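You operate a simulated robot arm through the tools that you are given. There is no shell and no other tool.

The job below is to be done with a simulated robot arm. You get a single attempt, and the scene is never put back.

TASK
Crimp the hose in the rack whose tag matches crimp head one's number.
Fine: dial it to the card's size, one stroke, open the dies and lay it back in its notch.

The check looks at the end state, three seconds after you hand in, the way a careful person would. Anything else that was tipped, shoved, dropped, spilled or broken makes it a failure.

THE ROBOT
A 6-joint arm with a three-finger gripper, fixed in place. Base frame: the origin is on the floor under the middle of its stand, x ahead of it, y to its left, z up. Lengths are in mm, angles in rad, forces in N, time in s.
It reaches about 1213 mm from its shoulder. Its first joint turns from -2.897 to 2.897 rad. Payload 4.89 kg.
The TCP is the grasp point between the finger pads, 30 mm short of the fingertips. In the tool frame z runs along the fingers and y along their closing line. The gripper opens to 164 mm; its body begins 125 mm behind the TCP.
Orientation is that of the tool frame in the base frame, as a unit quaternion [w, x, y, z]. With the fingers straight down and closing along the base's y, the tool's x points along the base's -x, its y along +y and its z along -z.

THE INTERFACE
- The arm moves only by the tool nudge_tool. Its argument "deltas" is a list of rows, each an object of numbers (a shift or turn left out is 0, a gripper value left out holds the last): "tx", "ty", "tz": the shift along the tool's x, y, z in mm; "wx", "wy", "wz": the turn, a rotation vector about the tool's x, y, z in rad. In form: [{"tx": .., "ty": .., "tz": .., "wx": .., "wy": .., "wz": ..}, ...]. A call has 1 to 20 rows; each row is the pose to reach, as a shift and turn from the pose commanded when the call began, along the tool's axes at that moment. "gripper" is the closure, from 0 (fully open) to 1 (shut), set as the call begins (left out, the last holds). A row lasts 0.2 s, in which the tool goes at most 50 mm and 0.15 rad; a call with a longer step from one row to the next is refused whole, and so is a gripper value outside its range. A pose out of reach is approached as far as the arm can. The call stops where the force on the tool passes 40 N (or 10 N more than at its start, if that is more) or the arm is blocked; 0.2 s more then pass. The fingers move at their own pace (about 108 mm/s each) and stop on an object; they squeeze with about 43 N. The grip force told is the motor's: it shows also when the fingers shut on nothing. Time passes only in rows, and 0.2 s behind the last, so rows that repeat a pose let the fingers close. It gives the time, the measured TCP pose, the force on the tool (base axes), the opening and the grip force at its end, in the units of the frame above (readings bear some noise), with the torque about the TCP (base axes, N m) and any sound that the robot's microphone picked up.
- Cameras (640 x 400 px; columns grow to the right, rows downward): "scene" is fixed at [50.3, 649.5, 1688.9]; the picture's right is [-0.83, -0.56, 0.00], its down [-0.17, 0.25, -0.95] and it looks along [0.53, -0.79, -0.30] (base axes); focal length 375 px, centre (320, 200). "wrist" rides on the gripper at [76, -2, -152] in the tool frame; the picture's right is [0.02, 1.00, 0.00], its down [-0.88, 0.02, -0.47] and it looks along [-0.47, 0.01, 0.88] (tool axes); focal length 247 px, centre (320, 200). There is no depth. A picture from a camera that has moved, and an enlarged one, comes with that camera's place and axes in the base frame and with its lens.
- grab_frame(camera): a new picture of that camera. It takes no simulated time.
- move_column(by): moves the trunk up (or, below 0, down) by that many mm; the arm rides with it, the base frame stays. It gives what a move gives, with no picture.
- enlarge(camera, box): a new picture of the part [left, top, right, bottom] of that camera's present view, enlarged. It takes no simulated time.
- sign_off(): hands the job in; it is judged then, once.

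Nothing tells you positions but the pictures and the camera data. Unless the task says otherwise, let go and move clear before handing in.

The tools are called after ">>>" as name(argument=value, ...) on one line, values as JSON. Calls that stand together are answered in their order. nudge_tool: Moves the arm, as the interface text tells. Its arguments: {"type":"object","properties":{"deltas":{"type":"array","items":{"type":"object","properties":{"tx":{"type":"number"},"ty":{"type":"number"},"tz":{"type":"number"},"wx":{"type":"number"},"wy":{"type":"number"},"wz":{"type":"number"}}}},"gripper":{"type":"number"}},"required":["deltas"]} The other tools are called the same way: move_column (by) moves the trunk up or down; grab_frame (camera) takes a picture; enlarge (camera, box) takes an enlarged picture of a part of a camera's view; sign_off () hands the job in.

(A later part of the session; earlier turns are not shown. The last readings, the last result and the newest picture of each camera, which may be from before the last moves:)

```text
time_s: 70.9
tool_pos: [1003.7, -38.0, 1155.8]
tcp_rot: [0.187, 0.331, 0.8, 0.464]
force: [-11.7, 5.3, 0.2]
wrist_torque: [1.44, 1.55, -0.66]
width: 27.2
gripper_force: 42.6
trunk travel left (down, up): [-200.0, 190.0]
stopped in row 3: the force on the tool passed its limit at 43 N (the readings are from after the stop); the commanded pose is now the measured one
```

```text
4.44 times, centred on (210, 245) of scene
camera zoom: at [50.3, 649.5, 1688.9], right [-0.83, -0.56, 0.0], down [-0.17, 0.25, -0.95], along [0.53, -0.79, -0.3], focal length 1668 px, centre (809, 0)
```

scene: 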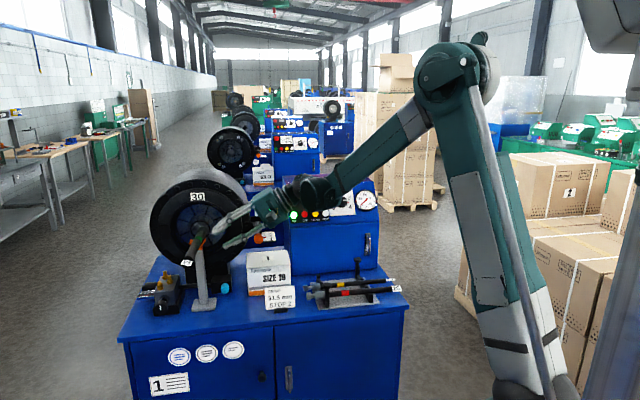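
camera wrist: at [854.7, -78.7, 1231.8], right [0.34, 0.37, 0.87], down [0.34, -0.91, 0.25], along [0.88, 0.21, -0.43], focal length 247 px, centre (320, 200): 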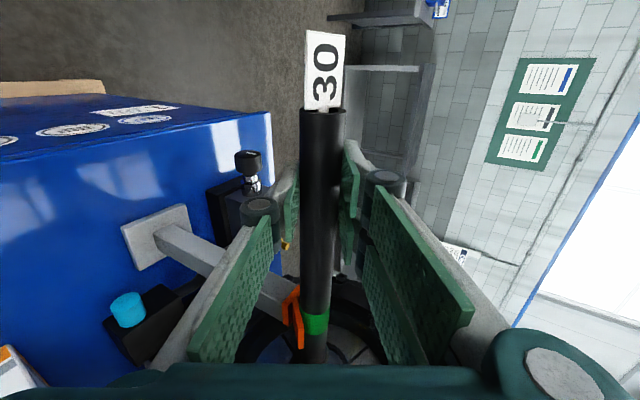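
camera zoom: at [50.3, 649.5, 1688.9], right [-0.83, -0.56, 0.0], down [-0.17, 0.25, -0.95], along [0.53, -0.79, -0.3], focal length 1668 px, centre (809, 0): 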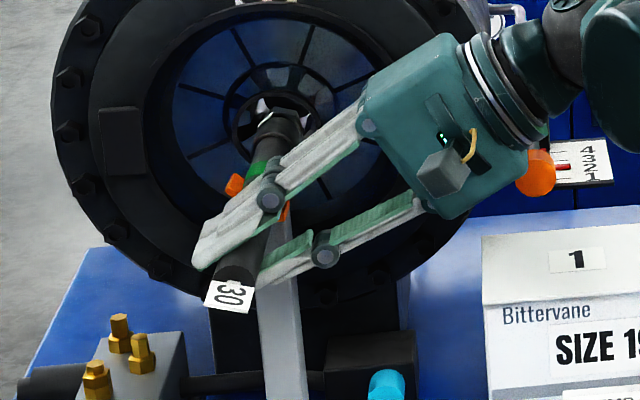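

>>> enlarge(camera="wrist", box=[280, 90, 360, 210])

>>> enlarge(camera="wrist", box=[270, 270, 370, 370])

```text
3.33 times, centred on (320, 150) of wrist
camera zoom: at [856.4, -78.7, 1232.7], right [0.34, 0.37, 0.87], down [0.35, -0.9, 0.25], along [0.87, 0.22, -0.44], focal length 823 px, centre (320, 367)
```

zoom: 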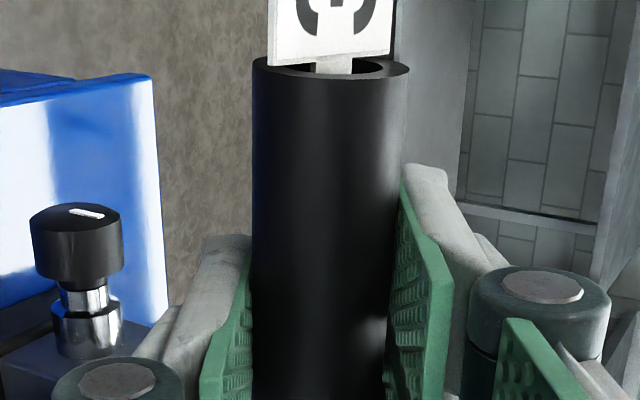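

```text
4.00 times, centred on (320, 320) of wrist
camera zoom: at [856.4, -78.7, 1232.7], right [0.34, 0.37, 0.87], down [0.35, -0.9, 0.25], along [0.87, 0.22, -0.44], focal length 988 px, centre (320, -280)
```

zoom: 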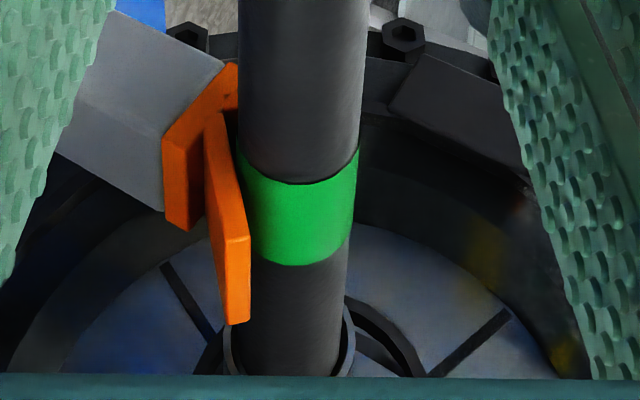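

>>> enlarge(camera="scene", box=[180, 245, 210, 275])

>>> enlarge(camera="scene", box=[195, 218, 215, 238])

```text
13.33 times, centred on (195, 260) of scene
camera zoom: at [50.3, 649.5, 1688.9], right [-0.83, -0.56, 0.0], down [-0.17, 0.25, -0.95], along [0.53, -0.79, -0.3], focal length 5003 px, centre (1987, -600)
```

zoom: 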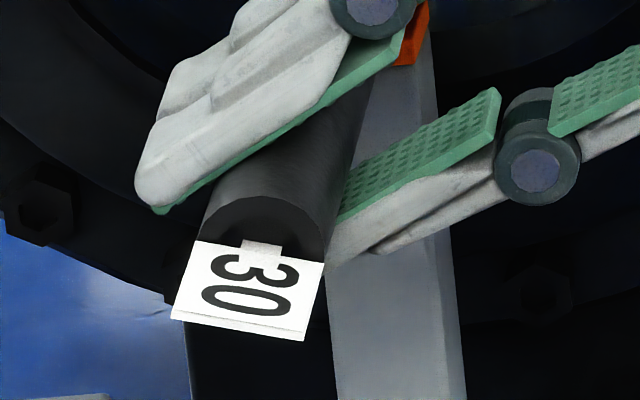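

```text
16.00 times, centred on (205, 228) of scene
camera zoom: at [50.3, 649.5, 1688.9], right [-0.83, -0.56, 0.0], down [-0.17, 0.25, -0.95], along [0.53, -0.79, -0.3], focal length 6004 px, centre (2160, -248)
```

zoom: 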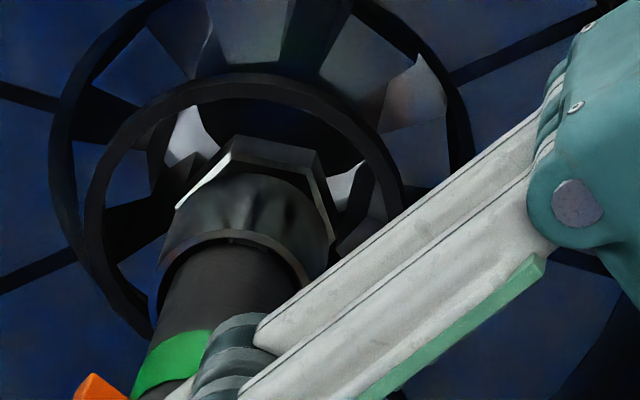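

The tail is level but the V actually rests the hose about 9 mm below the bore axis, so the hex is meeting the lower die. I back off 8 mm, then lift the whole hose 9 mm with the rigid clamp and check centring.

>>> nudge_tool(deltas=[{"tx": 4}, {"tx": 8}, {"tx": 8, "ty": 3, "tz": -1.7}, {"tx": 8, "ty": 6, "tz": -3.5}, {"tx": 8, "ty": 7.8, "tz": -4.5}, {"tx": 8, "ty": 7.8, "tz": -4.5}, {"tx": 8, "ty": 7.8, "tz": -4.5}])

>>> enlarge(camera="scene", box=[195, 218, 215, 238])

>>> enlarge(camera="scene", box=[170, 205, 240, 280])

>>> grab_frame(camera="wrist")

```text
time_s: 72.5
tool_pos: [999.0, -33.2, 1166.6]
tcp_rot: [0.188, 0.33, 0.8, 0.464]
force: [0.0, 0.0, -5.5]
wrist_torque: [0.72, 0.78, -0.02]
width: 26.7
gripper_force: 43.4
trunk travel left (down, up): [-200.0, 190.0]
```

```text
16.00 times, centred on (205, 228) of scene
camera zoom: at [50.3, 649.5, 1688.9], right [-0.83, -0.56, 0.0], down [-0.17, 0.25, -0.95], along [0.53, -0.79, -0.3], focal length 6004 px, centre (2160, -248)
```

zoom: 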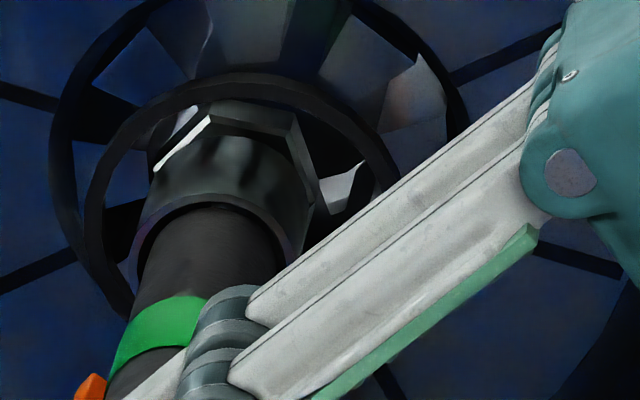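

```text
5.33 times, centred on (205, 242) of scene
camera zoom: at [50.3, 649.5, 1688.9], right [-0.83, -0.56, 0.0], down [-0.17, 0.25, -0.95], along [0.53, -0.79, -0.3], focal length 2001 px, centre (933, -27)
```

zoom: 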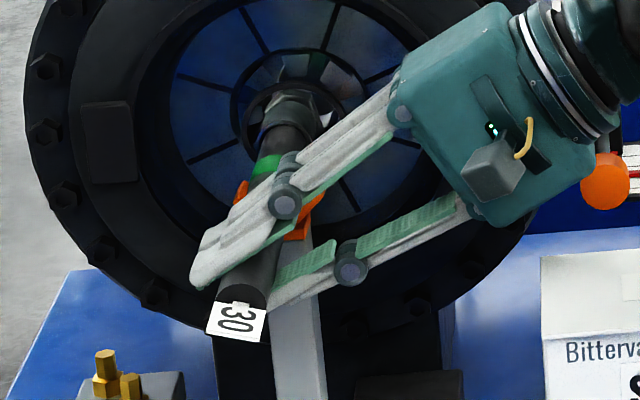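

```text
taken
camera wrist: at [852.3, -74.2, 1241.3], right [0.34, 0.37, 0.87], down [0.34, -0.91, 0.25], along [0.87, 0.21, -0.43], focal length 247 px, centre (320, 200)
```

wrist: 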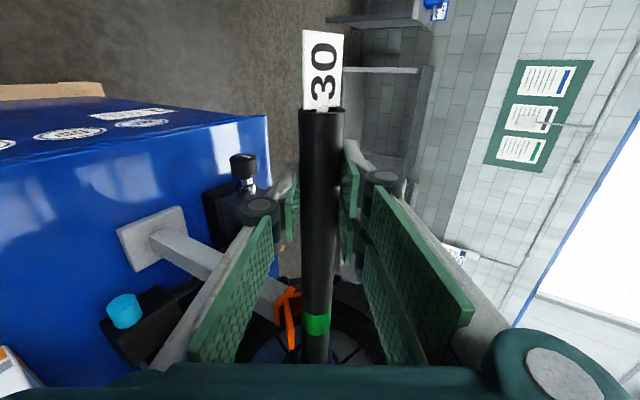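

Freed from the V, the clamp holds the full weight level, and the hex face is now within about 2–3 mm of the bore axis. I push forward in small steps again.

>>> nudge_tool(deltas=[{"tx": -1, "ty": -1, "tz": -1.7}, {"tx": -4, "ty": -1, "tz": -1.7}, {"tx": -8, "ty": -1, "tz": -1.7}, {"tx": -12, "ty": -1, "tz": -1.7}, {"tx": -16, "ty": -1, "tz": -1.7}, {"tx": -20, "ty": -1, "tz": -1.7}])

>>> enlarge(camera="scene", box=[195, 218, 215, 238])

```text
time_s: 73.9
tool_pos: [1012.3, -49.1, 1165.3]
tcp_rot: [0.188, 0.331, 0.8, 0.464]
force: [0.3, -0.1, -5.1]
wrist_torque: [0.69, 0.8, -0.04]
width: 26.9
gripper_force: 43.1
trunk travel left (down, up): [-200.0, 190.0]
```

```text
16.00 times, centred on (205, 228) of scene
camera zoom: at [50.3, 649.5, 1688.9], right [-0.83, -0.56, 0.0], down [-0.17, 0.25, -0.95], along [0.53, -0.79, -0.3], focal length 6004 px, centre (2160, -248)
```

zoom: 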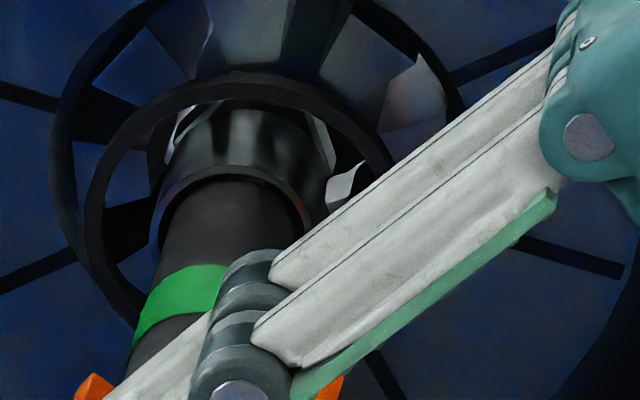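

It slid in freely: the hex has entered the dies. I keep pushing toward the stop, 36 mm more, watching the force.

>>> nudge_tool(deltas=[{"tx": -4}, {"tx": -8}, {"tx": -12}, {"tx": -16}, {"tx": -20}, {"tx": -24}, {"tx": -28}, {"tx": -32}, {"tx": -36}])

>>> enlarge(camera="scene", box=[170, 205, 240, 280])

>>> grab_frame(camera="wrist")

```text
time_s: 75.9
tool_pos: [1038.6, -74.7, 1165.1]
tcp_rot: [0.187, 0.331, 0.8, 0.464]
force: [-0.7, 0.0, -5.4]
wrist_torque: [0.68, 0.83, -0.06]
width: 26.7
gripper_force: 42.6
trunk travel left (down, up): [-200.0, 190.0]
```

```text
5.33 times, centred on (205, 242) of scene
camera zoom: at [50.3, 649.5, 1688.9], right [-0.83, -0.56, 0.0], down [-0.17, 0.25, -0.95], along [0.53, -0.79, -0.3], focal length 2001 px, centre (933, -27)
```

zoom: 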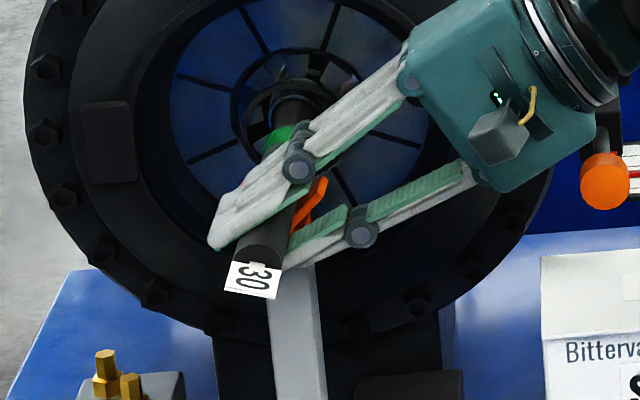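

```text
taken
camera wrist: at [890.6, -115.2, 1240.0], right [0.34, 0.37, 0.87], down [0.34, -0.91, 0.25], along [0.87, 0.21, -0.43], focal length 247 px, centre (320, 200)
```

wrist: 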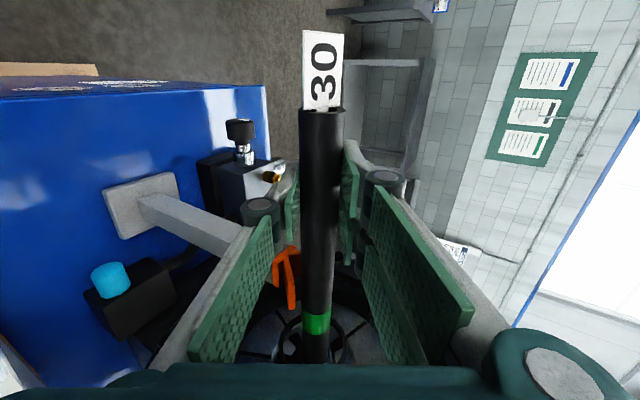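

Still free at an estimated tip depth of 1066. I continue in 3 mm steps until it meets the stop disc.

>>> nudge_tool(deltas=[{"tx": -3}, {"tx": -6}, {"tx": -9}, {"tx": -12}, {"tx": -15}, {"tx": -18}])

>>> enlarge(camera="scene", box=[170, 205, 240, 280])

```text
time_s: 77.3
tool_pos: [1050.8, -86.3, 1166.6]
tcp_rot: [0.188, 0.331, 0.8, 0.463]
force: [0.3, -1.4, -5.5]
wrist_torque: [0.74, 0.78, -0.04]
width: 26.7
gripper_force: 43.2
trunk travel left (down, up): [-200.0, 190.0]
```

```text
5.33 times, centred on (205, 242) of scene
camera zoom: at [50.3, 649.5, 1688.9], right [-0.83, -0.56, 0.0], down [-0.17, 0.25, -0.95], along [0.53, -0.79, -0.3], focal length 2001 px, centre (933, -27)
```

zoom: 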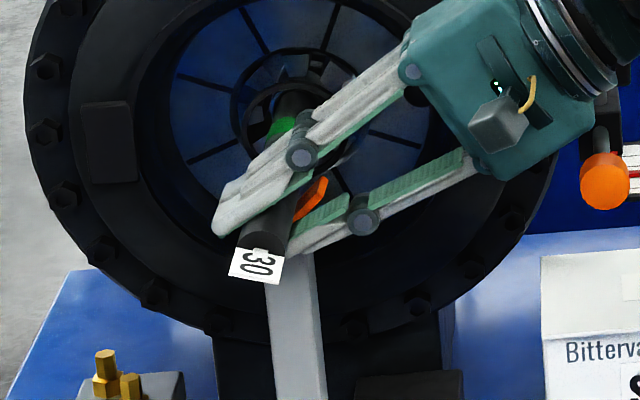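

>>> nudge_tool(deltas=[{"tx": -2}, {"tx": -4}, {"tx": -6}, {"tx": -8}, {"tx": -10}, {"tx": -10}])

>>> grab_frame(camera="wrist")

>>> enlarge(camera="scene", box=[184, 220, 224, 260])

```text
time_s: 78.7
tool_pos: [1056.5, -93.3, 1166.2]
tcp_rot: [0.188, 0.33, 0.801, 0.463]
force: [-6.5, 6.8, -6.6]
wrist_torque: [0.78, 0.9, 0.17]
width: 26.9
gripper_force: 42.8
trunk travel left (down, up): [-200.0, 190.0]
```

```text
taken
camera wrist: at [909.8, -134.7, 1240.9], right [0.34, 0.37, 0.87], down [0.35, -0.9, 0.25], along [0.87, 0.21, -0.43], focal length 247 px, centre (320, 200)
```

wrist: 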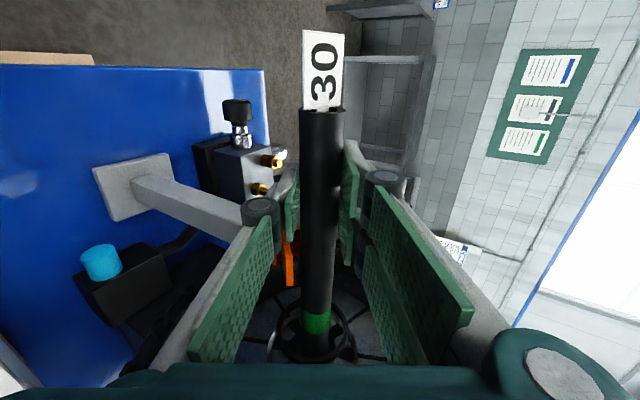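

```text
10.00 times, centred on (204, 240) of scene
camera zoom: at [50.3, 649.5, 1688.9], right [-0.83, -0.56, 0.0], down [-0.17, 0.25, -0.95], along [0.53, -0.79, -0.3], focal length 3752 px, centre (1480, -200)
```

zoom: 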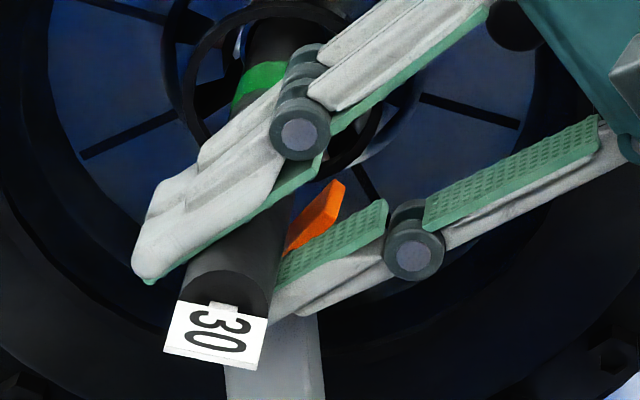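

The stop is reached (about 9 N back-push) with the ferrule centred in the dies. Now I lower the hose gently onto the V and lower die, watching the vertical force.

>>> nudge_tool(deltas=[{"ty": -1.3, "tz": 0.75}, {"ty": -2.6, "tz": 1.5}, {"ty": -3.9, "tz": 2.25}, {"ty": -4.8, "tz": 2.75}, {"ty": -4.8, "tz": 2.75}])

```text
time_s: 79.9
tool_pos: [1058.1, -95.0, 1160.0]
tcp_rot: [0.188, 0.332, 0.8, 0.463]
force: [-0.1, -0.4, -5.3]
wrist_torque: [0.76, 0.82, -0.01]
width: 26.7
gripper_force: 43.2
trunk travel left (down, up): [-200.0, 190.0]
```

The back-push vanished on lowering, so that was the ferrule brushing the upper die rather than the stop. Now near centre height, I continue forward in 2 mm steps to find the real stop.

>>> nudge_tool(deltas=[{"tx": -2}, {"tx": -4}, {"tx": -6}, {"tx": -8}, {"tx": -8}])

>>> grab_frame(camera="wrist")

```text
time_s: 81.1
tool_pos: [1062.3, -99.1, 1161.3]
tcp_rot: [0.188, 0.331, 0.8, 0.463]
force: [-13.9, 18.5, -6.6]
wrist_torque: [0.98, 1.11, 0.96]
width: 26.6
gripper_force: 43.4
trunk travel left (down, up): [-200.0, 190.0]
```

```text
taken
camera wrist: at [915.8, -140.3, 1235.8], right [0.34, 0.37, 0.87], down [0.34, -0.91, 0.25], along [0.88, 0.21, -0.43], focal length 247 px, centre (320, 200)
```

wrist: 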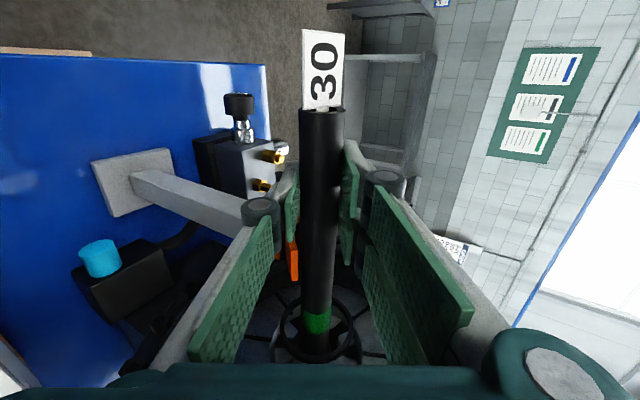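

A firm contact at the fitting's tip (about 23 N): that is the stop. I ease off 1.5 mm of push and verify that the stop pointer hasn't moved.

>>> nudge_tool(deltas=[{"tx": 0.8}, {"tx": 1.5}, {"tx": 1.5}])

>>> enlarge(camera="scene", box=[250, 220, 282, 240])

>>> enlarge(camera="scene", box=[184, 210, 224, 250])

```text
time_s: 81.9
tool_pos: [1062.6, -99.6, 1159.2]
tcp_rot: [0.188, 0.331, 0.8, 0.463]
force: [-0.1, 0.1, -5.5]
wrist_torque: [0.73, 0.83, 0.02]
width: 26.4
gripper_force: 43.1
trunk travel left (down, up): [-200.0, 190.0]
```

```text
16.00 times, centred on (266, 230) of scene
camera zoom: at [50.3, 649.5, 1688.9], right [-0.83, -0.56, 0.0], down [-0.17, 0.25, -0.95], along [0.53, -0.79, -0.3], focal length 6004 px, centre (1184, -280)
```

zoom: 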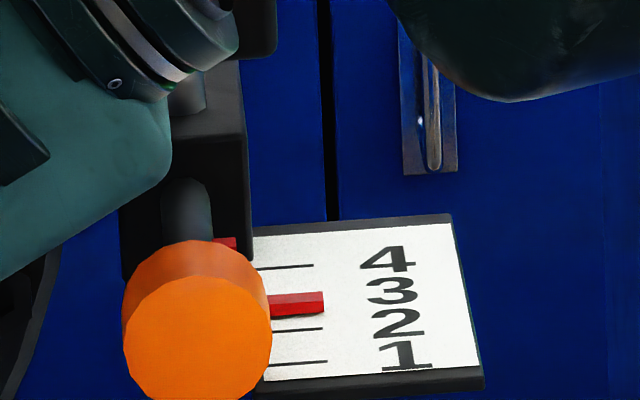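

```text
10.00 times, centred on (204, 230) of scene
camera zoom: at [50.3, 649.5, 1688.9], right [-0.83, -0.56, 0.0], down [-0.17, 0.25, -0.95], along [0.53, -0.79, -0.3], focal length 3752 px, centre (1480, -100)
```

zoom: 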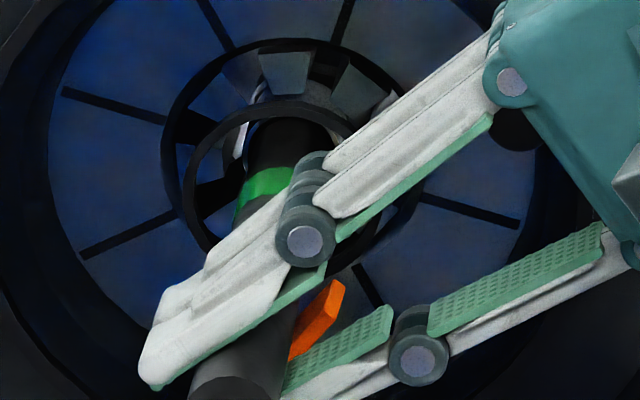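

My push slid the friction-held stop from 2 to about 2.5, so I must set it back to 2. First I lower the hose onto its supports and let go; then I'll draw the stop back with its orange knob, which will also bring the hose back with it.

>>> nudge_tool(deltas=[{"tx": 1, "ty": -1.3, "tz": 0.75}, {"tx": 1, "ty": -2.6, "tz": 1.5}, {"tx": 1, "ty": -3.9, "tz": 2.25}, {"tx": 1, "ty": -3.9, "tz": 2.25}])

>>> nudge_tool(deltas=[{"ty": -0.9, "tz": 0.5}, {"ty": -1.7, "tz": 1}, {"ty": -1.7, "tz": 1}])

```text
time_s: 82.9
tool_pos: [1061.9, -97.9, 1156.3]
tcp_rot: [0.188, 0.332, 0.8, 0.464]
force: [-1.8, -1.2, 0.1]
wrist_torque: [-0.4, -0.54, -0.54]
width: 26.9
gripper_force: 43.0
trunk travel left (down, up): [-200.0, 190.0]
```

```text
time_s: 83.7
tool_pos: [1061.2, -98.7, 1153.8]
tcp_rot: [0.189, 0.332, 0.8, 0.463]
force: [0.5, -3.8, 3.8]
wrist_torque: [-0.8, -1.05, -0.63]
width: 26.6
gripper_force: 43.2
trunk travel left (down, up): [-200.0, 190.0]
```

The ferrule is resting on the lower die and the V is only 2–3 mm below. I ease up 1 mm and open the gripper.

>>> nudge_tool(deltas=[{"ty": 0.9, "tz": -0.5}, {"ty": 0.9, "tz": -0.5}])

>>> nudge_tool(deltas=[{"tz": 0}, {"tz": 0}, {"tz": 0}], gripper=0.6)

>>> grab_frame(camera="wrist")

>>> enlarge(camera="scene", box=[170, 205, 240, 280])

```text
time_s: 84.3
tool_pos: [1060.7, -98.0, 1155.7]
tcp_rot: [0.188, 0.33, 0.801, 0.463]
force: [1.2, -2.8, -0.2]
wrist_torque: [-0.23, -0.28, -0.36]
width: 26.5
gripper_force: 42.7
trunk travel left (down, up): [-200.0, 190.0]
```

```text
time_s: 85.1
tool_pos: [1061.0, -97.8, 1155.2]
tcp_rot: [0.188, 0.331, 0.801, 0.463]
force: [0.6, -0.3, 0.6]
wrist_torque: [0.01, 0.01, -0.02]
width: 65.4
gripper_force: 0.0
trunk travel left (down, up): [-200.0, 190.0]
```

```text
taken
camera wrist: at [913.9, -138.6, 1230.1], right [0.34, 0.37, 0.87], down [0.34, -0.91, 0.25], along [0.87, 0.21, -0.43], focal length 247 px, centre (320, 200)
```

wrist: 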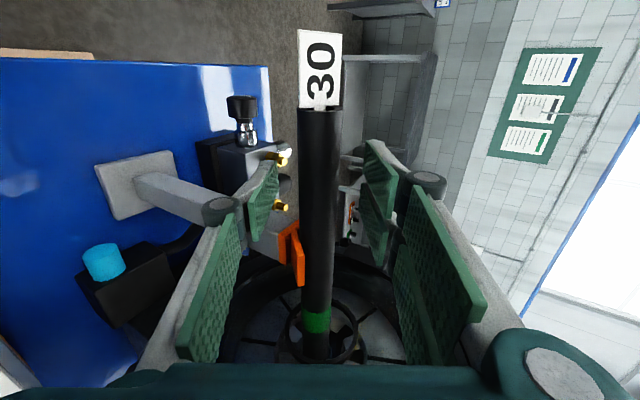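

```text
5.33 times, centred on (205, 242) of scene
camera zoom: at [50.3, 649.5, 1688.9], right [-0.83, -0.56, 0.0], down [-0.17, 0.25, -0.95], along [0.53, -0.79, -0.3], focal length 2001 px, centre (933, -27)
```

zoom: 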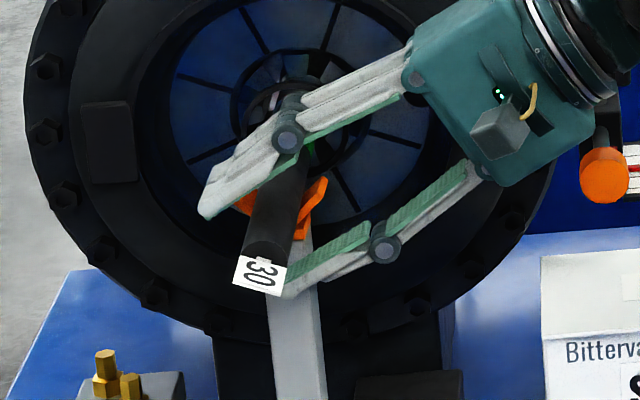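

The hose is lying stably. I back the gripper away along its own axis and slightly forward of the bench, then look at the stop scale closely.

>>> nudge_tool(deltas=[{"tz": -25}, {"tz": -50}, {"tx": 10, "tz": -80}, {"tx": 30, "tz": -110}, {"tx": 60, "tz": -140}, {"tx": 90, "tz": -170}, {"tx": 110, "tz": -200}])

>>> grab_frame(camera="wrist")

>>> grab_frame(camera="scene")

>>> enlarge(camera="scene", box=[250, 220, 282, 240])

>>> enlarge(camera="scene", box=[170, 205, 240, 280])

```text
time_s: 86.7
tool_pos: [863.3, -144.0, 1254.9]
tcp_rot: [0.187, 0.331, 0.801, 0.463]
force: [1.6, -0.1, -0.1]
wrist_torque: [0.05, 0.01, 0.16]
width: 65.6
gripper_force: 0.0
trunk travel left (down, up): [-200.0, 190.0]
```

```text
taken
camera wrist: at [715.4, -184.5, 1330.2], right [0.34, 0.37, 0.87], down [0.35, -0.91, 0.25], along [0.87, 0.21, -0.44], focal length 247 px, centre (320, 200)
```

wrist: 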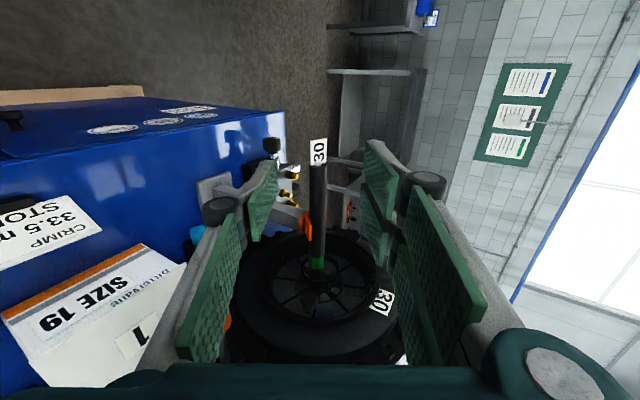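

```text
taken
```

scene: 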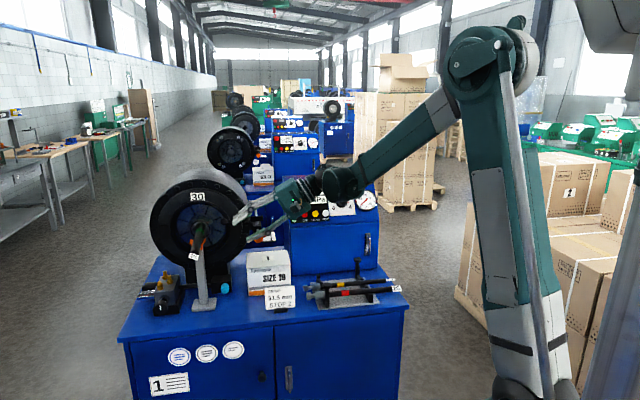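

```text
16.00 times, centred on (266, 230) of scene
camera zoom: at [50.3, 649.5, 1688.9], right [-0.83, -0.56, 0.0], down [-0.17, 0.25, -0.95], along [0.53, -0.79, -0.3], focal length 6004 px, centre (1184, -280)
```

zoom: 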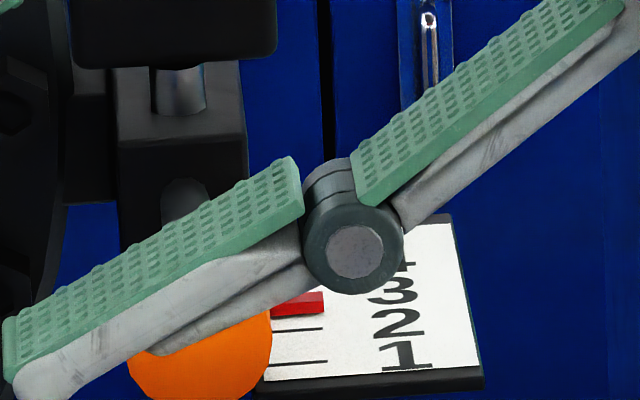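

```text
5.33 times, centred on (205, 242) of scene
camera zoom: at [50.3, 649.5, 1688.9], right [-0.83, -0.56, 0.0], down [-0.17, 0.25, -0.95], along [0.53, -0.79, -0.3], focal length 2001 px, centre (933, -27)
```

zoom: 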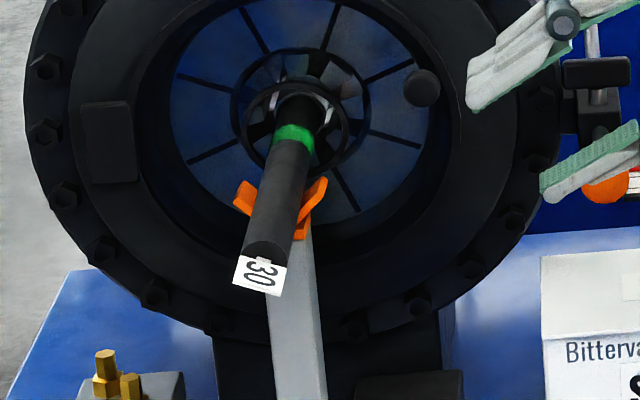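

The hose sits well in the dies and V. Now I unroll the gripper and move in front of the orange stop knob to look at the scale squarely.

>>> nudge_tool(deltas=[{"tx": 1.2, "ty": -2, "tz": -5.9, "wx": 0.131}, {"tx": 2.5, "ty": -3.9, "tz": -11.8, "wx": 0.262}, {"tx": 3.7, "ty": -5.9, "tz": -17.7, "wx": 0.393}, {"tx": 5, "ty": -7.8, "tz": -23.6, "wx": 0.524}, {"tx": 6.2, "ty": -9.8, "tz": -29.4, "wx": 0.654}, {"tx": 7.5, "ty": -11.7, "tz": -35.3, "wx": 0.785}, {"tx": 8.7, "ty": -13.7, "tz": -41.2, "wx": 0.916}, {"tx": 10, "ty": -15.6, "tz": -47.1, "wx": 1.047}], gripper=0.4)

>>> nudge_tool(deltas=[{"tz": 0, "wy": -0.12}, {"tz": 0, "wy": -0.24}, {"tz": 0, "wy": -0.36}, {"tz": 0, "wy": -0.48}, {"tz": 0, "wy": -0.6}, {"tz": 0, "wy": -0.72}, {"tz": 0, "wy": -0.84}, {"tz": 0, "wy": -0.96}, {"tz": 0, "wy": -0.96}])

>>> grab_frame(camera="wrist")

>>> grab_frame(camera="scene")

```text
time_s: 88.5
tool_pos: [820.0, -173.6, 1266.7]
tcp_rot: [-0.002, 0.381, 0.924, 0.0]
force: [-0.3, -1.2, 0.3]
wrist_torque: [0.08, -0.18, -0.02]
width: 98.4
gripper_force: 0.1
trunk travel left (down, up): [-200.0, 190.0]
```

```text
time_s: 90.5
tool_pos: [819.9, -170.9, 1266.1]
tcp_rot: [0.425, 0.338, 0.821, -0.175]
force: [-0.5, 0.1, -0.7]
wrist_torque: [0.04, 0.01, 0.0]
width: 98.5
gripper_force: 0.0
trunk travel left (down, up): [-200.0, 190.0]
```

```text
taken
camera wrist: at [699.2, -54.0, 1291.4], right [0.7, 0.72, -0.02], down [0.1, -0.07, 0.99], along [0.71, -0.69, -0.12], focal length 247 px, centre (320, 200)
```

wrist: 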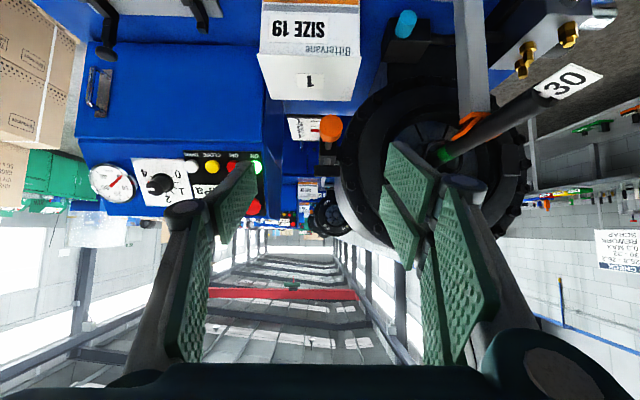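

```text
taken
```

scene: 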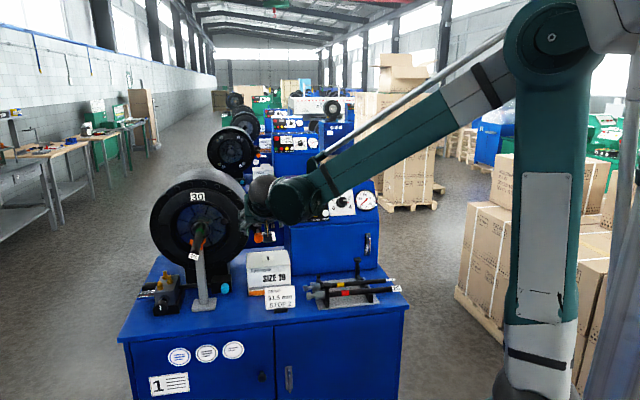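

>>> enlarge(camera="wrist", box=[280, 100, 376, 190])

>>> enlarge(camera="wrist", box=[420, 60, 610, 200])

>>> enlarge(camera="scene", box=[250, 220, 282, 240])

```text
4.44 times, centred on (328, 145) of wrist
camera zoom: at [699.2, -54.0, 1291.4], right [0.7, 0.72, -0.02], down [0.1, -0.07, 0.99], along [0.71, -0.69, -0.12], focal length 1098 px, centre (284, 444)
```

zoom: 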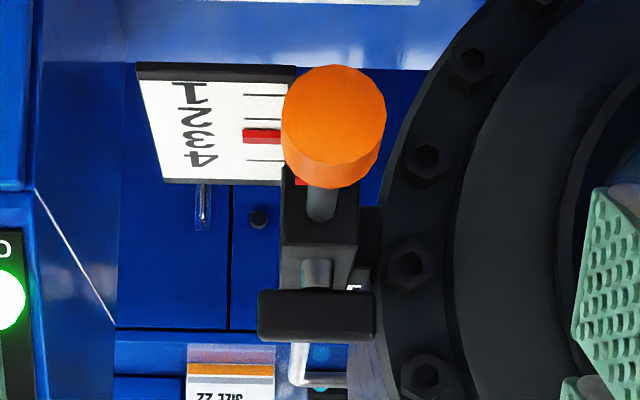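

```text
2.86 times, centred on (515, 130) of wrist
camera zoom: at [699.2, -54.0, 1291.4], right [0.7, 0.72, -0.02], down [0.1, -0.07, 0.99], along [0.71, -0.69, -0.12], focal length 706 px, centre (-237, 400)
```

zoom: 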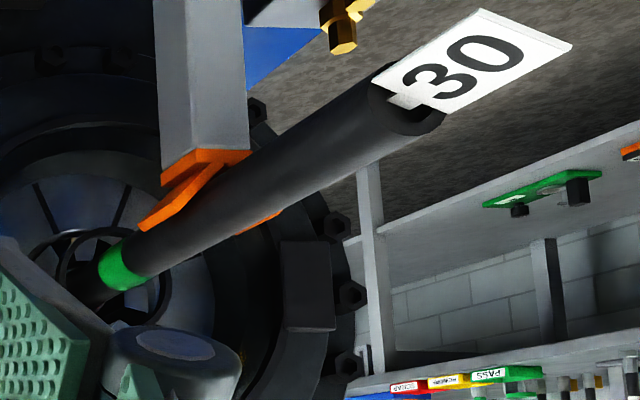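

```text
16.00 times, centred on (266, 230) of scene
camera zoom: at [50.3, 649.5, 1688.9], right [-0.83, -0.56, 0.0], down [-0.17, 0.25, -0.95], along [0.53, -0.79, -0.3], focal length 6004 px, centre (1184, -280)
```

zoom: 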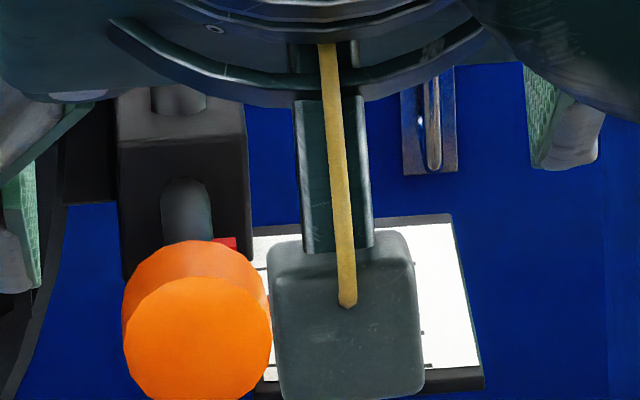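

The knob is a 35 mm cylinder ahead of me, its pointer at about 2.5. I approach it along the tool axis part-way with the fingers at ~66 mm, and re-measure.

>>> nudge_tool(deltas=[{"tx": -0.3, "ty": 4, "tz": 25}, {"tx": -0.6, "ty": 8, "tz": 50}, {"tx": -1, "ty": 12, "tz": 80}, {"tx": -1.3, "ty": 14.5, "tz": 110}, {"tx": -1.3, "ty": 14.5, "tz": 110}], gripper=0.6)

>>> grab_frame(camera="wrist")

>>> enlarge(camera="wrist", box=[256, 84, 384, 204])

>>> enlarge(camera="scene", box=[230, 200, 294, 250])

```text
time_s: 91.7
tool_pos: [896.6, -225.8, 1202.5]
tcp_rot: [0.425, 0.338, 0.821, -0.175]
force: [0.7, -0.4, -0.5]
wrist_torque: [-0.03, 0.05, -0.08]
width: 65.6
gripper_force: 0.1
trunk travel left (down, up): [-200.0, 190.0]
```

```text
taken
camera wrist: at [775.1, -107.6, 1228.6], right [0.69, 0.72, -0.02], down [0.1, -0.07, 0.99], along [0.71, -0.69, -0.12], focal length 247 px, centre (320, 200)
```

wrist: 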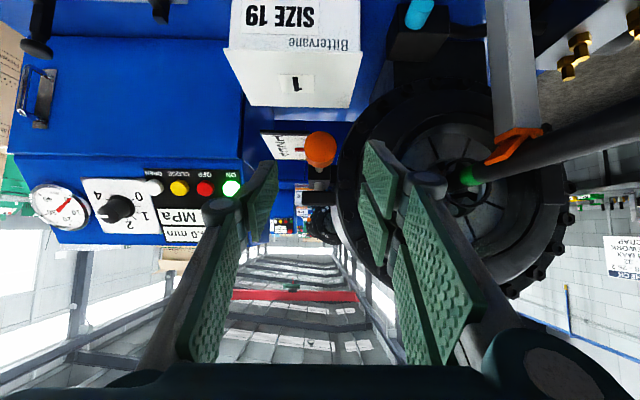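

```text
3.33 times, centred on (320, 144) of wrist
camera zoom: at [775.1, -107.6, 1228.6], right [0.69, 0.72, -0.02], down [0.1, -0.07, 0.99], along [0.71, -0.69, -0.12], focal length 823 px, centre (320, 387)
```

zoom: 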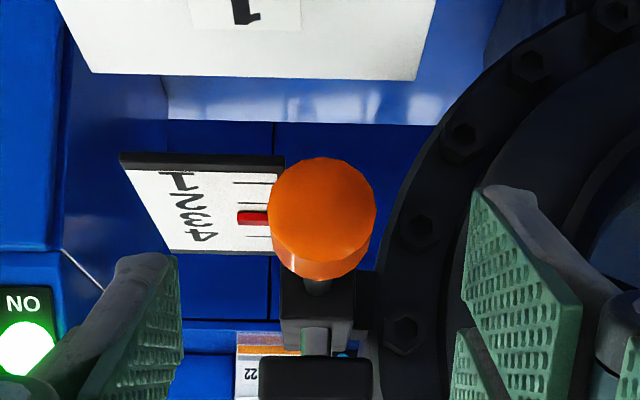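

```text
8.00 times, centred on (262, 225) of scene
camera zoom: at [50.3, 649.5, 1688.9], right [-0.83, -0.56, 0.0], down [-0.17, 0.25, -0.95], along [0.53, -0.79, -0.3], focal length 3002 px, centre (784, 0)
```

zoom: 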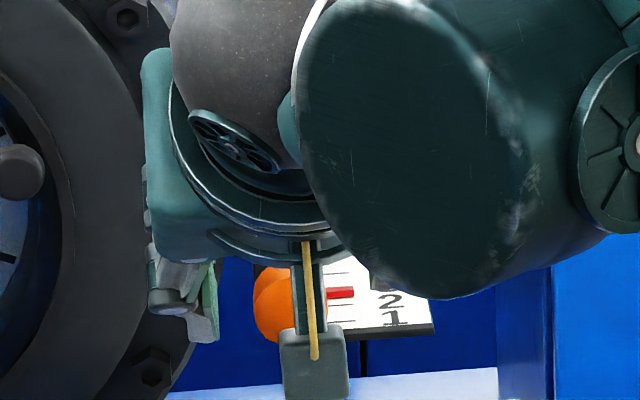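

Size and parallax now put the knob's head centre near v 894, z 1140. I advance 96 mm, biased up 8 mm so the finger tips stay clear of the scale plate, and check before closing.

>>> nudge_tool(deltas=[{"tx": -4, "ty": -0.7, "tz": 18}, {"tx": -8, "ty": -0.7, "tz": 38}, {"tx": -8, "ty": -0.7, "tz": 58}, {"tx": -8, "ty": -0.7, "tz": 75}, {"tx": -8, "ty": -0.7, "tz": 86}, {"tx": -8, "ty": -0.7, "tz": 96}])

>>> grab_frame(camera="wrist")

>>> enlarge(camera="wrist", box=[240, 100, 400, 220])

>>> enlarge(camera="scene", box=[230, 200, 294, 250])

```text
time_s: 93.1
tool_pos: [953.0, -284.1, 1155.6]
tcp_rot: [0.425, 0.338, 0.821, -0.175]
force: [0.1, 0.3, 0.4]
wrist_torque: [0.0, -0.02, 0.02]
width: 65.4
gripper_force: 0.0
trunk travel left (down, up): [-200.0, 190.0]
```

```text
taken
camera wrist: at [833.1, -166.3, 1180.1], right [0.69, 0.72, -0.02], down [0.1, -0.07, 0.99], along [0.71, -0.69, -0.12], focal length 247 px, centre (320, 200)
```

wrist: 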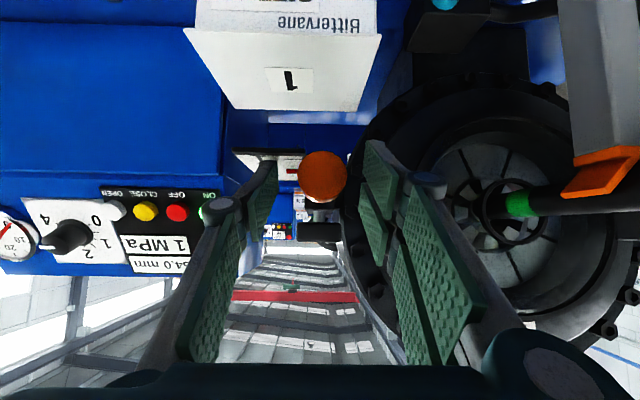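

```text
3.33 times, centred on (320, 160) of wrist
camera zoom: at [833.1, -166.3, 1180.1], right [0.69, 0.72, -0.02], down [0.1, -0.07, 0.99], along [0.71, -0.69, -0.12], focal length 823 px, centre (320, 333)
```

zoom: 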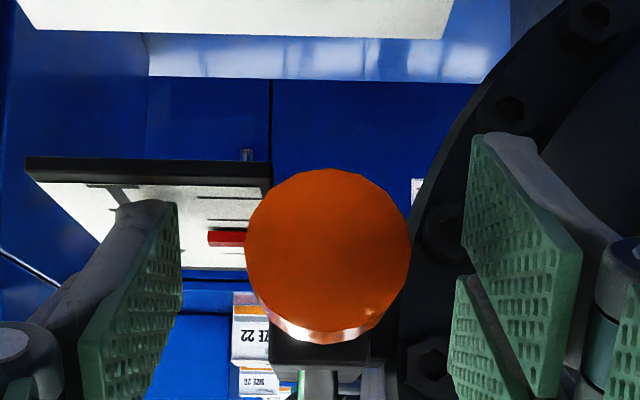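

```text
8.00 times, centred on (262, 225) of scene
camera zoom: at [50.3, 649.5, 1688.9], right [-0.83, -0.56, 0.0], down [-0.17, 0.25, -0.95], along [0.53, -0.79, -0.3], focal length 3002 px, centre (784, 0)
```

zoom: 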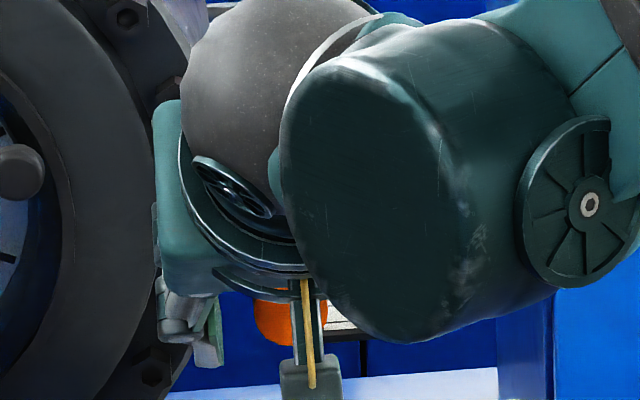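

The knob lies between the pads with the tips a few mm above the scale plate. I raise 4 mm for margin and close on it.

>>> nudge_tool(deltas=[{"tx": -2, "ty": 0.5}, {"tx": -4, "ty": 1}, {"tx": -4, "ty": 1}])

>>> nudge_tool(deltas=[{"tz": 0}, {"tz": 0}, {"tz": 0}], gripper=1.0)

>>> enlarge(camera="wrist", box=[240, 100, 400, 220])

```text
time_s: 93.9
tool_pos: [956.3, -284.9, 1156.7]
tcp_rot: [0.425, 0.337, 0.821, -0.175]
force: [-0.8, 0.5, 0.2]
wrist_torque: [0.0, 0.01, 0.03]
width: 65.7
gripper_force: 0.1
trunk travel left (down, up): [-200.0, 190.0]
```

```text
time_s: 94.7
tool_pos: [957.0, -284.5, 1157.3]
tcp_rot: [0.424, 0.338, 0.822, -0.175]
force: [4.6, 4.4, 0.1]
wrist_torque: [-0.03, -0.06, 0.17]
width: 33.0
gripper_force: 44.3
trunk travel left (down, up): [-200.0, 190.0]
```

```text
3.33 times, centred on (320, 160) of wrist
camera zoom: at [835.5, -167.0, 1182.5], right [0.69, 0.72, -0.02], down [0.1, -0.07, 0.99], along [0.71, -0.69, -0.12], focal length 823 px, centre (320, 333)
```

zoom: 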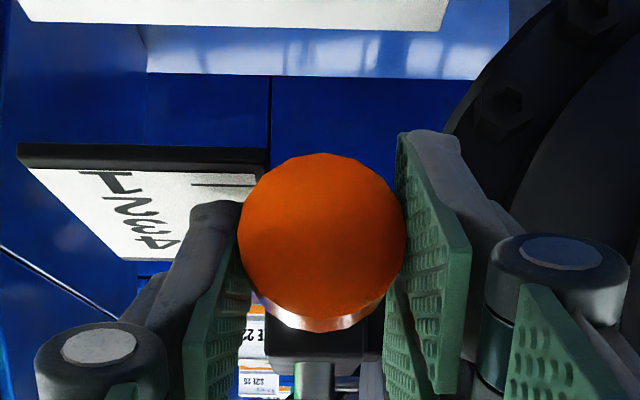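

Grip on the stop knob is good (33 mm). I draw it straight back 10 mm.

>>> nudge_tool(deltas=[{"tx": 1.15, "tz": -1.64}, {"tx": 2.3, "tz": -3.3}, {"tx": 3.4, "tz": -4.9}, {"tx": 4.6, "tz": -6.6}, {"tx": 5.7, "tz": -8.2}, {"tx": 5.7, "tz": -8.2}])

>>> enlarge(camera="wrist", box=[240, 100, 400, 220])

>>> enlarge(camera="scene", box=[184, 210, 224, 250])

```text
time_s: 96.1
tool_pos: [950.0, -277.1, 1157.0]
tcp_rot: [0.424, 0.338, 0.822, -0.175]
force: [31.2, -5.1, -6.1]
wrist_torque: [0.02, -0.28, -0.1]
width: 32.8
gripper_force: 45.3
trunk travel left (down, up): [-200.0, 190.0]
```

```text
3.33 times, centred on (320, 160) of wrist
camera zoom: at [829.0, -160.5, 1182.0], right [0.69, 0.72, -0.02], down [0.1, -0.07, 0.99], along [0.71, -0.69, -0.12], focal length 823 px, centre (320, 333)
```

zoom: 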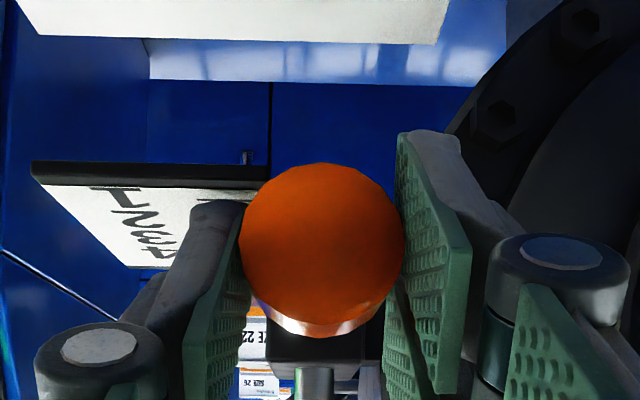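

```text
10.00 times, centred on (204, 230) of scene
camera zoom: at [50.3, 649.5, 1688.9], right [-0.83, -0.56, 0.0], down [-0.17, 0.25, -0.95], along [0.53, -0.79, -0.3], focal length 3752 px, centre (1480, -100)
```

zoom: 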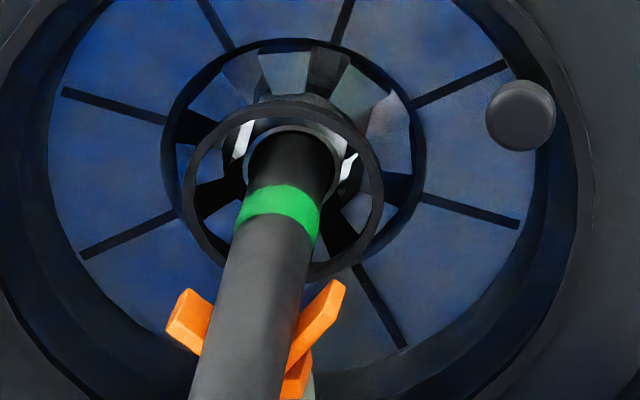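

The knob came back with the gripper, holding against about 25 N of friction. I release it, back off, and read the scale.

>>> nudge_tool(deltas=[{"tz": 0}, {"tz": 0}], gripper=0.6)

>>> nudge_tool(deltas=[{"tz": -25}, {"tz": -55}, {"tz": -90}, {"tz": -125}, {"tz": -160}, {"tz": -195}])

>>> enlarge(camera="wrist", box=[280, 100, 360, 175])

>>> enlarge(camera="scene", box=[250, 220, 282, 240])

>>> grab_frame(camera="scene")

```text
time_s: 96.7
tool_pos: [947.3, -278.9, 1158.4]
tcp_rot: [0.424, 0.337, 0.822, -0.174]
force: [0.1, -0.5, -0.1]
wrist_torque: [-0.06, 0.06, 0.03]
width: 65.5
gripper_force: 0.0
trunk travel left (down, up): [-200.0, 190.0]
```

```text
time_s: 98.1
tool_pos: [836.1, -167.6, 1269.0]
tcp_rot: [0.425, 0.338, 0.821, -0.175]
force: [1.5, -0.6, -0.3]
wrist_torque: [-0.04, 0.1, -0.11]
width: 65.4
gripper_force: 0.0
trunk travel left (down, up): [-200.0, 190.0]
```

```text
5.33 times, centred on (320, 138) of wrist
camera zoom: at [715.4, -49.0, 1295.2], right [0.7, 0.72, -0.02], down [0.1, -0.07, 0.99], along [0.71, -0.69, -0.12], focal length 1317 px, centre (320, 533)
```

zoom: 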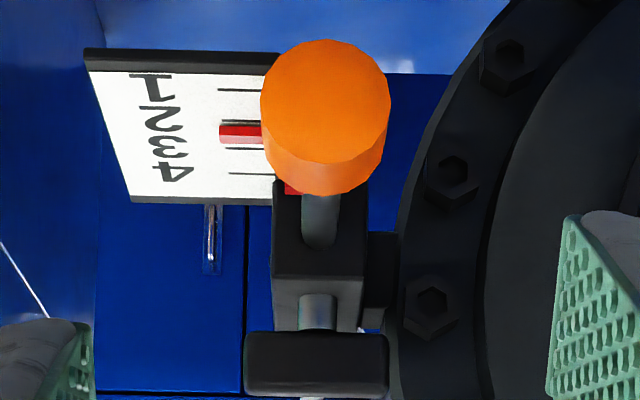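

```text
16.00 times, centred on (266, 230) of scene
camera zoom: at [50.3, 649.5, 1688.9], right [-0.83, -0.56, 0.0], down [-0.17, 0.25, -0.95], along [0.53, -0.79, -0.3], focal length 6004 px, centre (1184, -280)
```

zoom: 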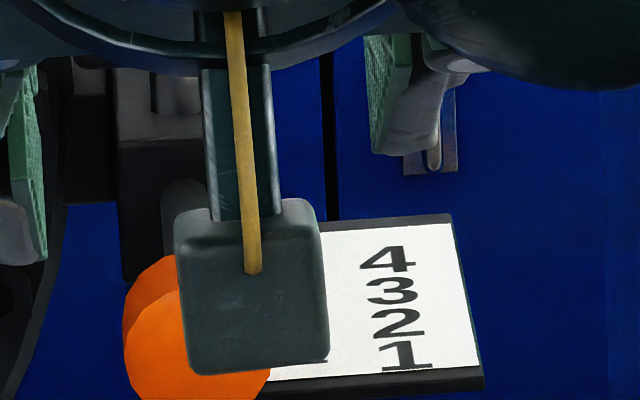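

```text
taken
```

scene: 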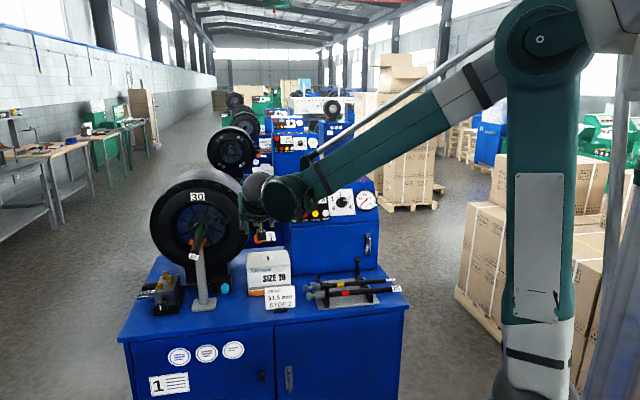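

The pointer looks close to 2. I'll move the gripper out of the fixed camera's line of sight and compare with the first picture.

>>> nudge_tool(deltas=[{"ty": -30, "tz": -30}, {"ty": -65, "tz": -60}, {"ty": -100, "tz": -80}, {"ty": -135, "tz": -90}, {"ty": -170, "tz": -90}])

>>> enlarge(camera="scene", box=[250, 220, 282, 240])

>>> enlarge(camera="scene", box=[180, 205, 240, 280])

```text
time_s: 99.3
tool_pos: [665.0, -234.9, 1323.1]
tcp_rot: [0.425, 0.337, 0.822, -0.174]
force: [1.4, 0.4, -0.6]
wrist_torque: [-0.04, 0.06, -0.12]
width: 65.7
gripper_force: 0.1
trunk travel left (down, up): [-200.0, 190.0]
```

```text
16.00 times, centred on (266, 230) of scene
camera zoom: at [50.3, 649.5, 1688.9], right [-0.83, -0.56, 0.0], down [-0.17, 0.25, -0.95], along [0.53, -0.79, -0.3], focal length 6004 px, centre (1184, -280)
```

zoom: 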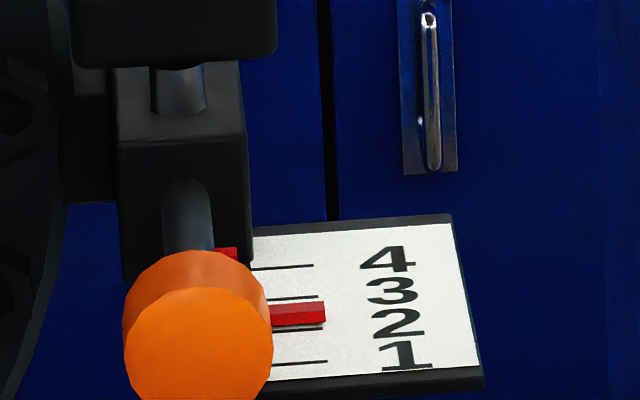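

```text
5.33 times, centred on (210, 242) of scene
camera zoom: at [50.3, 649.5, 1688.9], right [-0.83, -0.56, 0.0], down [-0.17, 0.25, -0.95], along [0.53, -0.79, -0.3], focal length 2001 px, centre (907, -27)
```

zoom: 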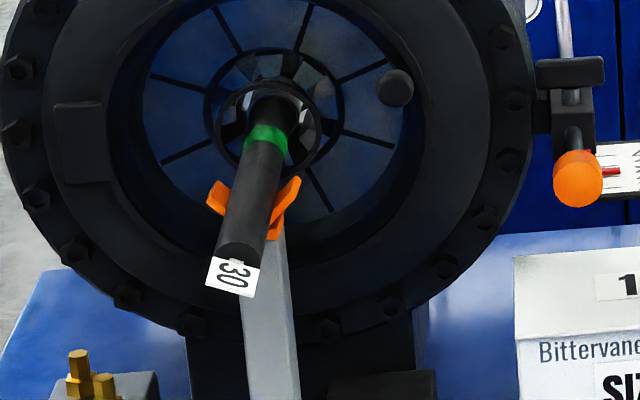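

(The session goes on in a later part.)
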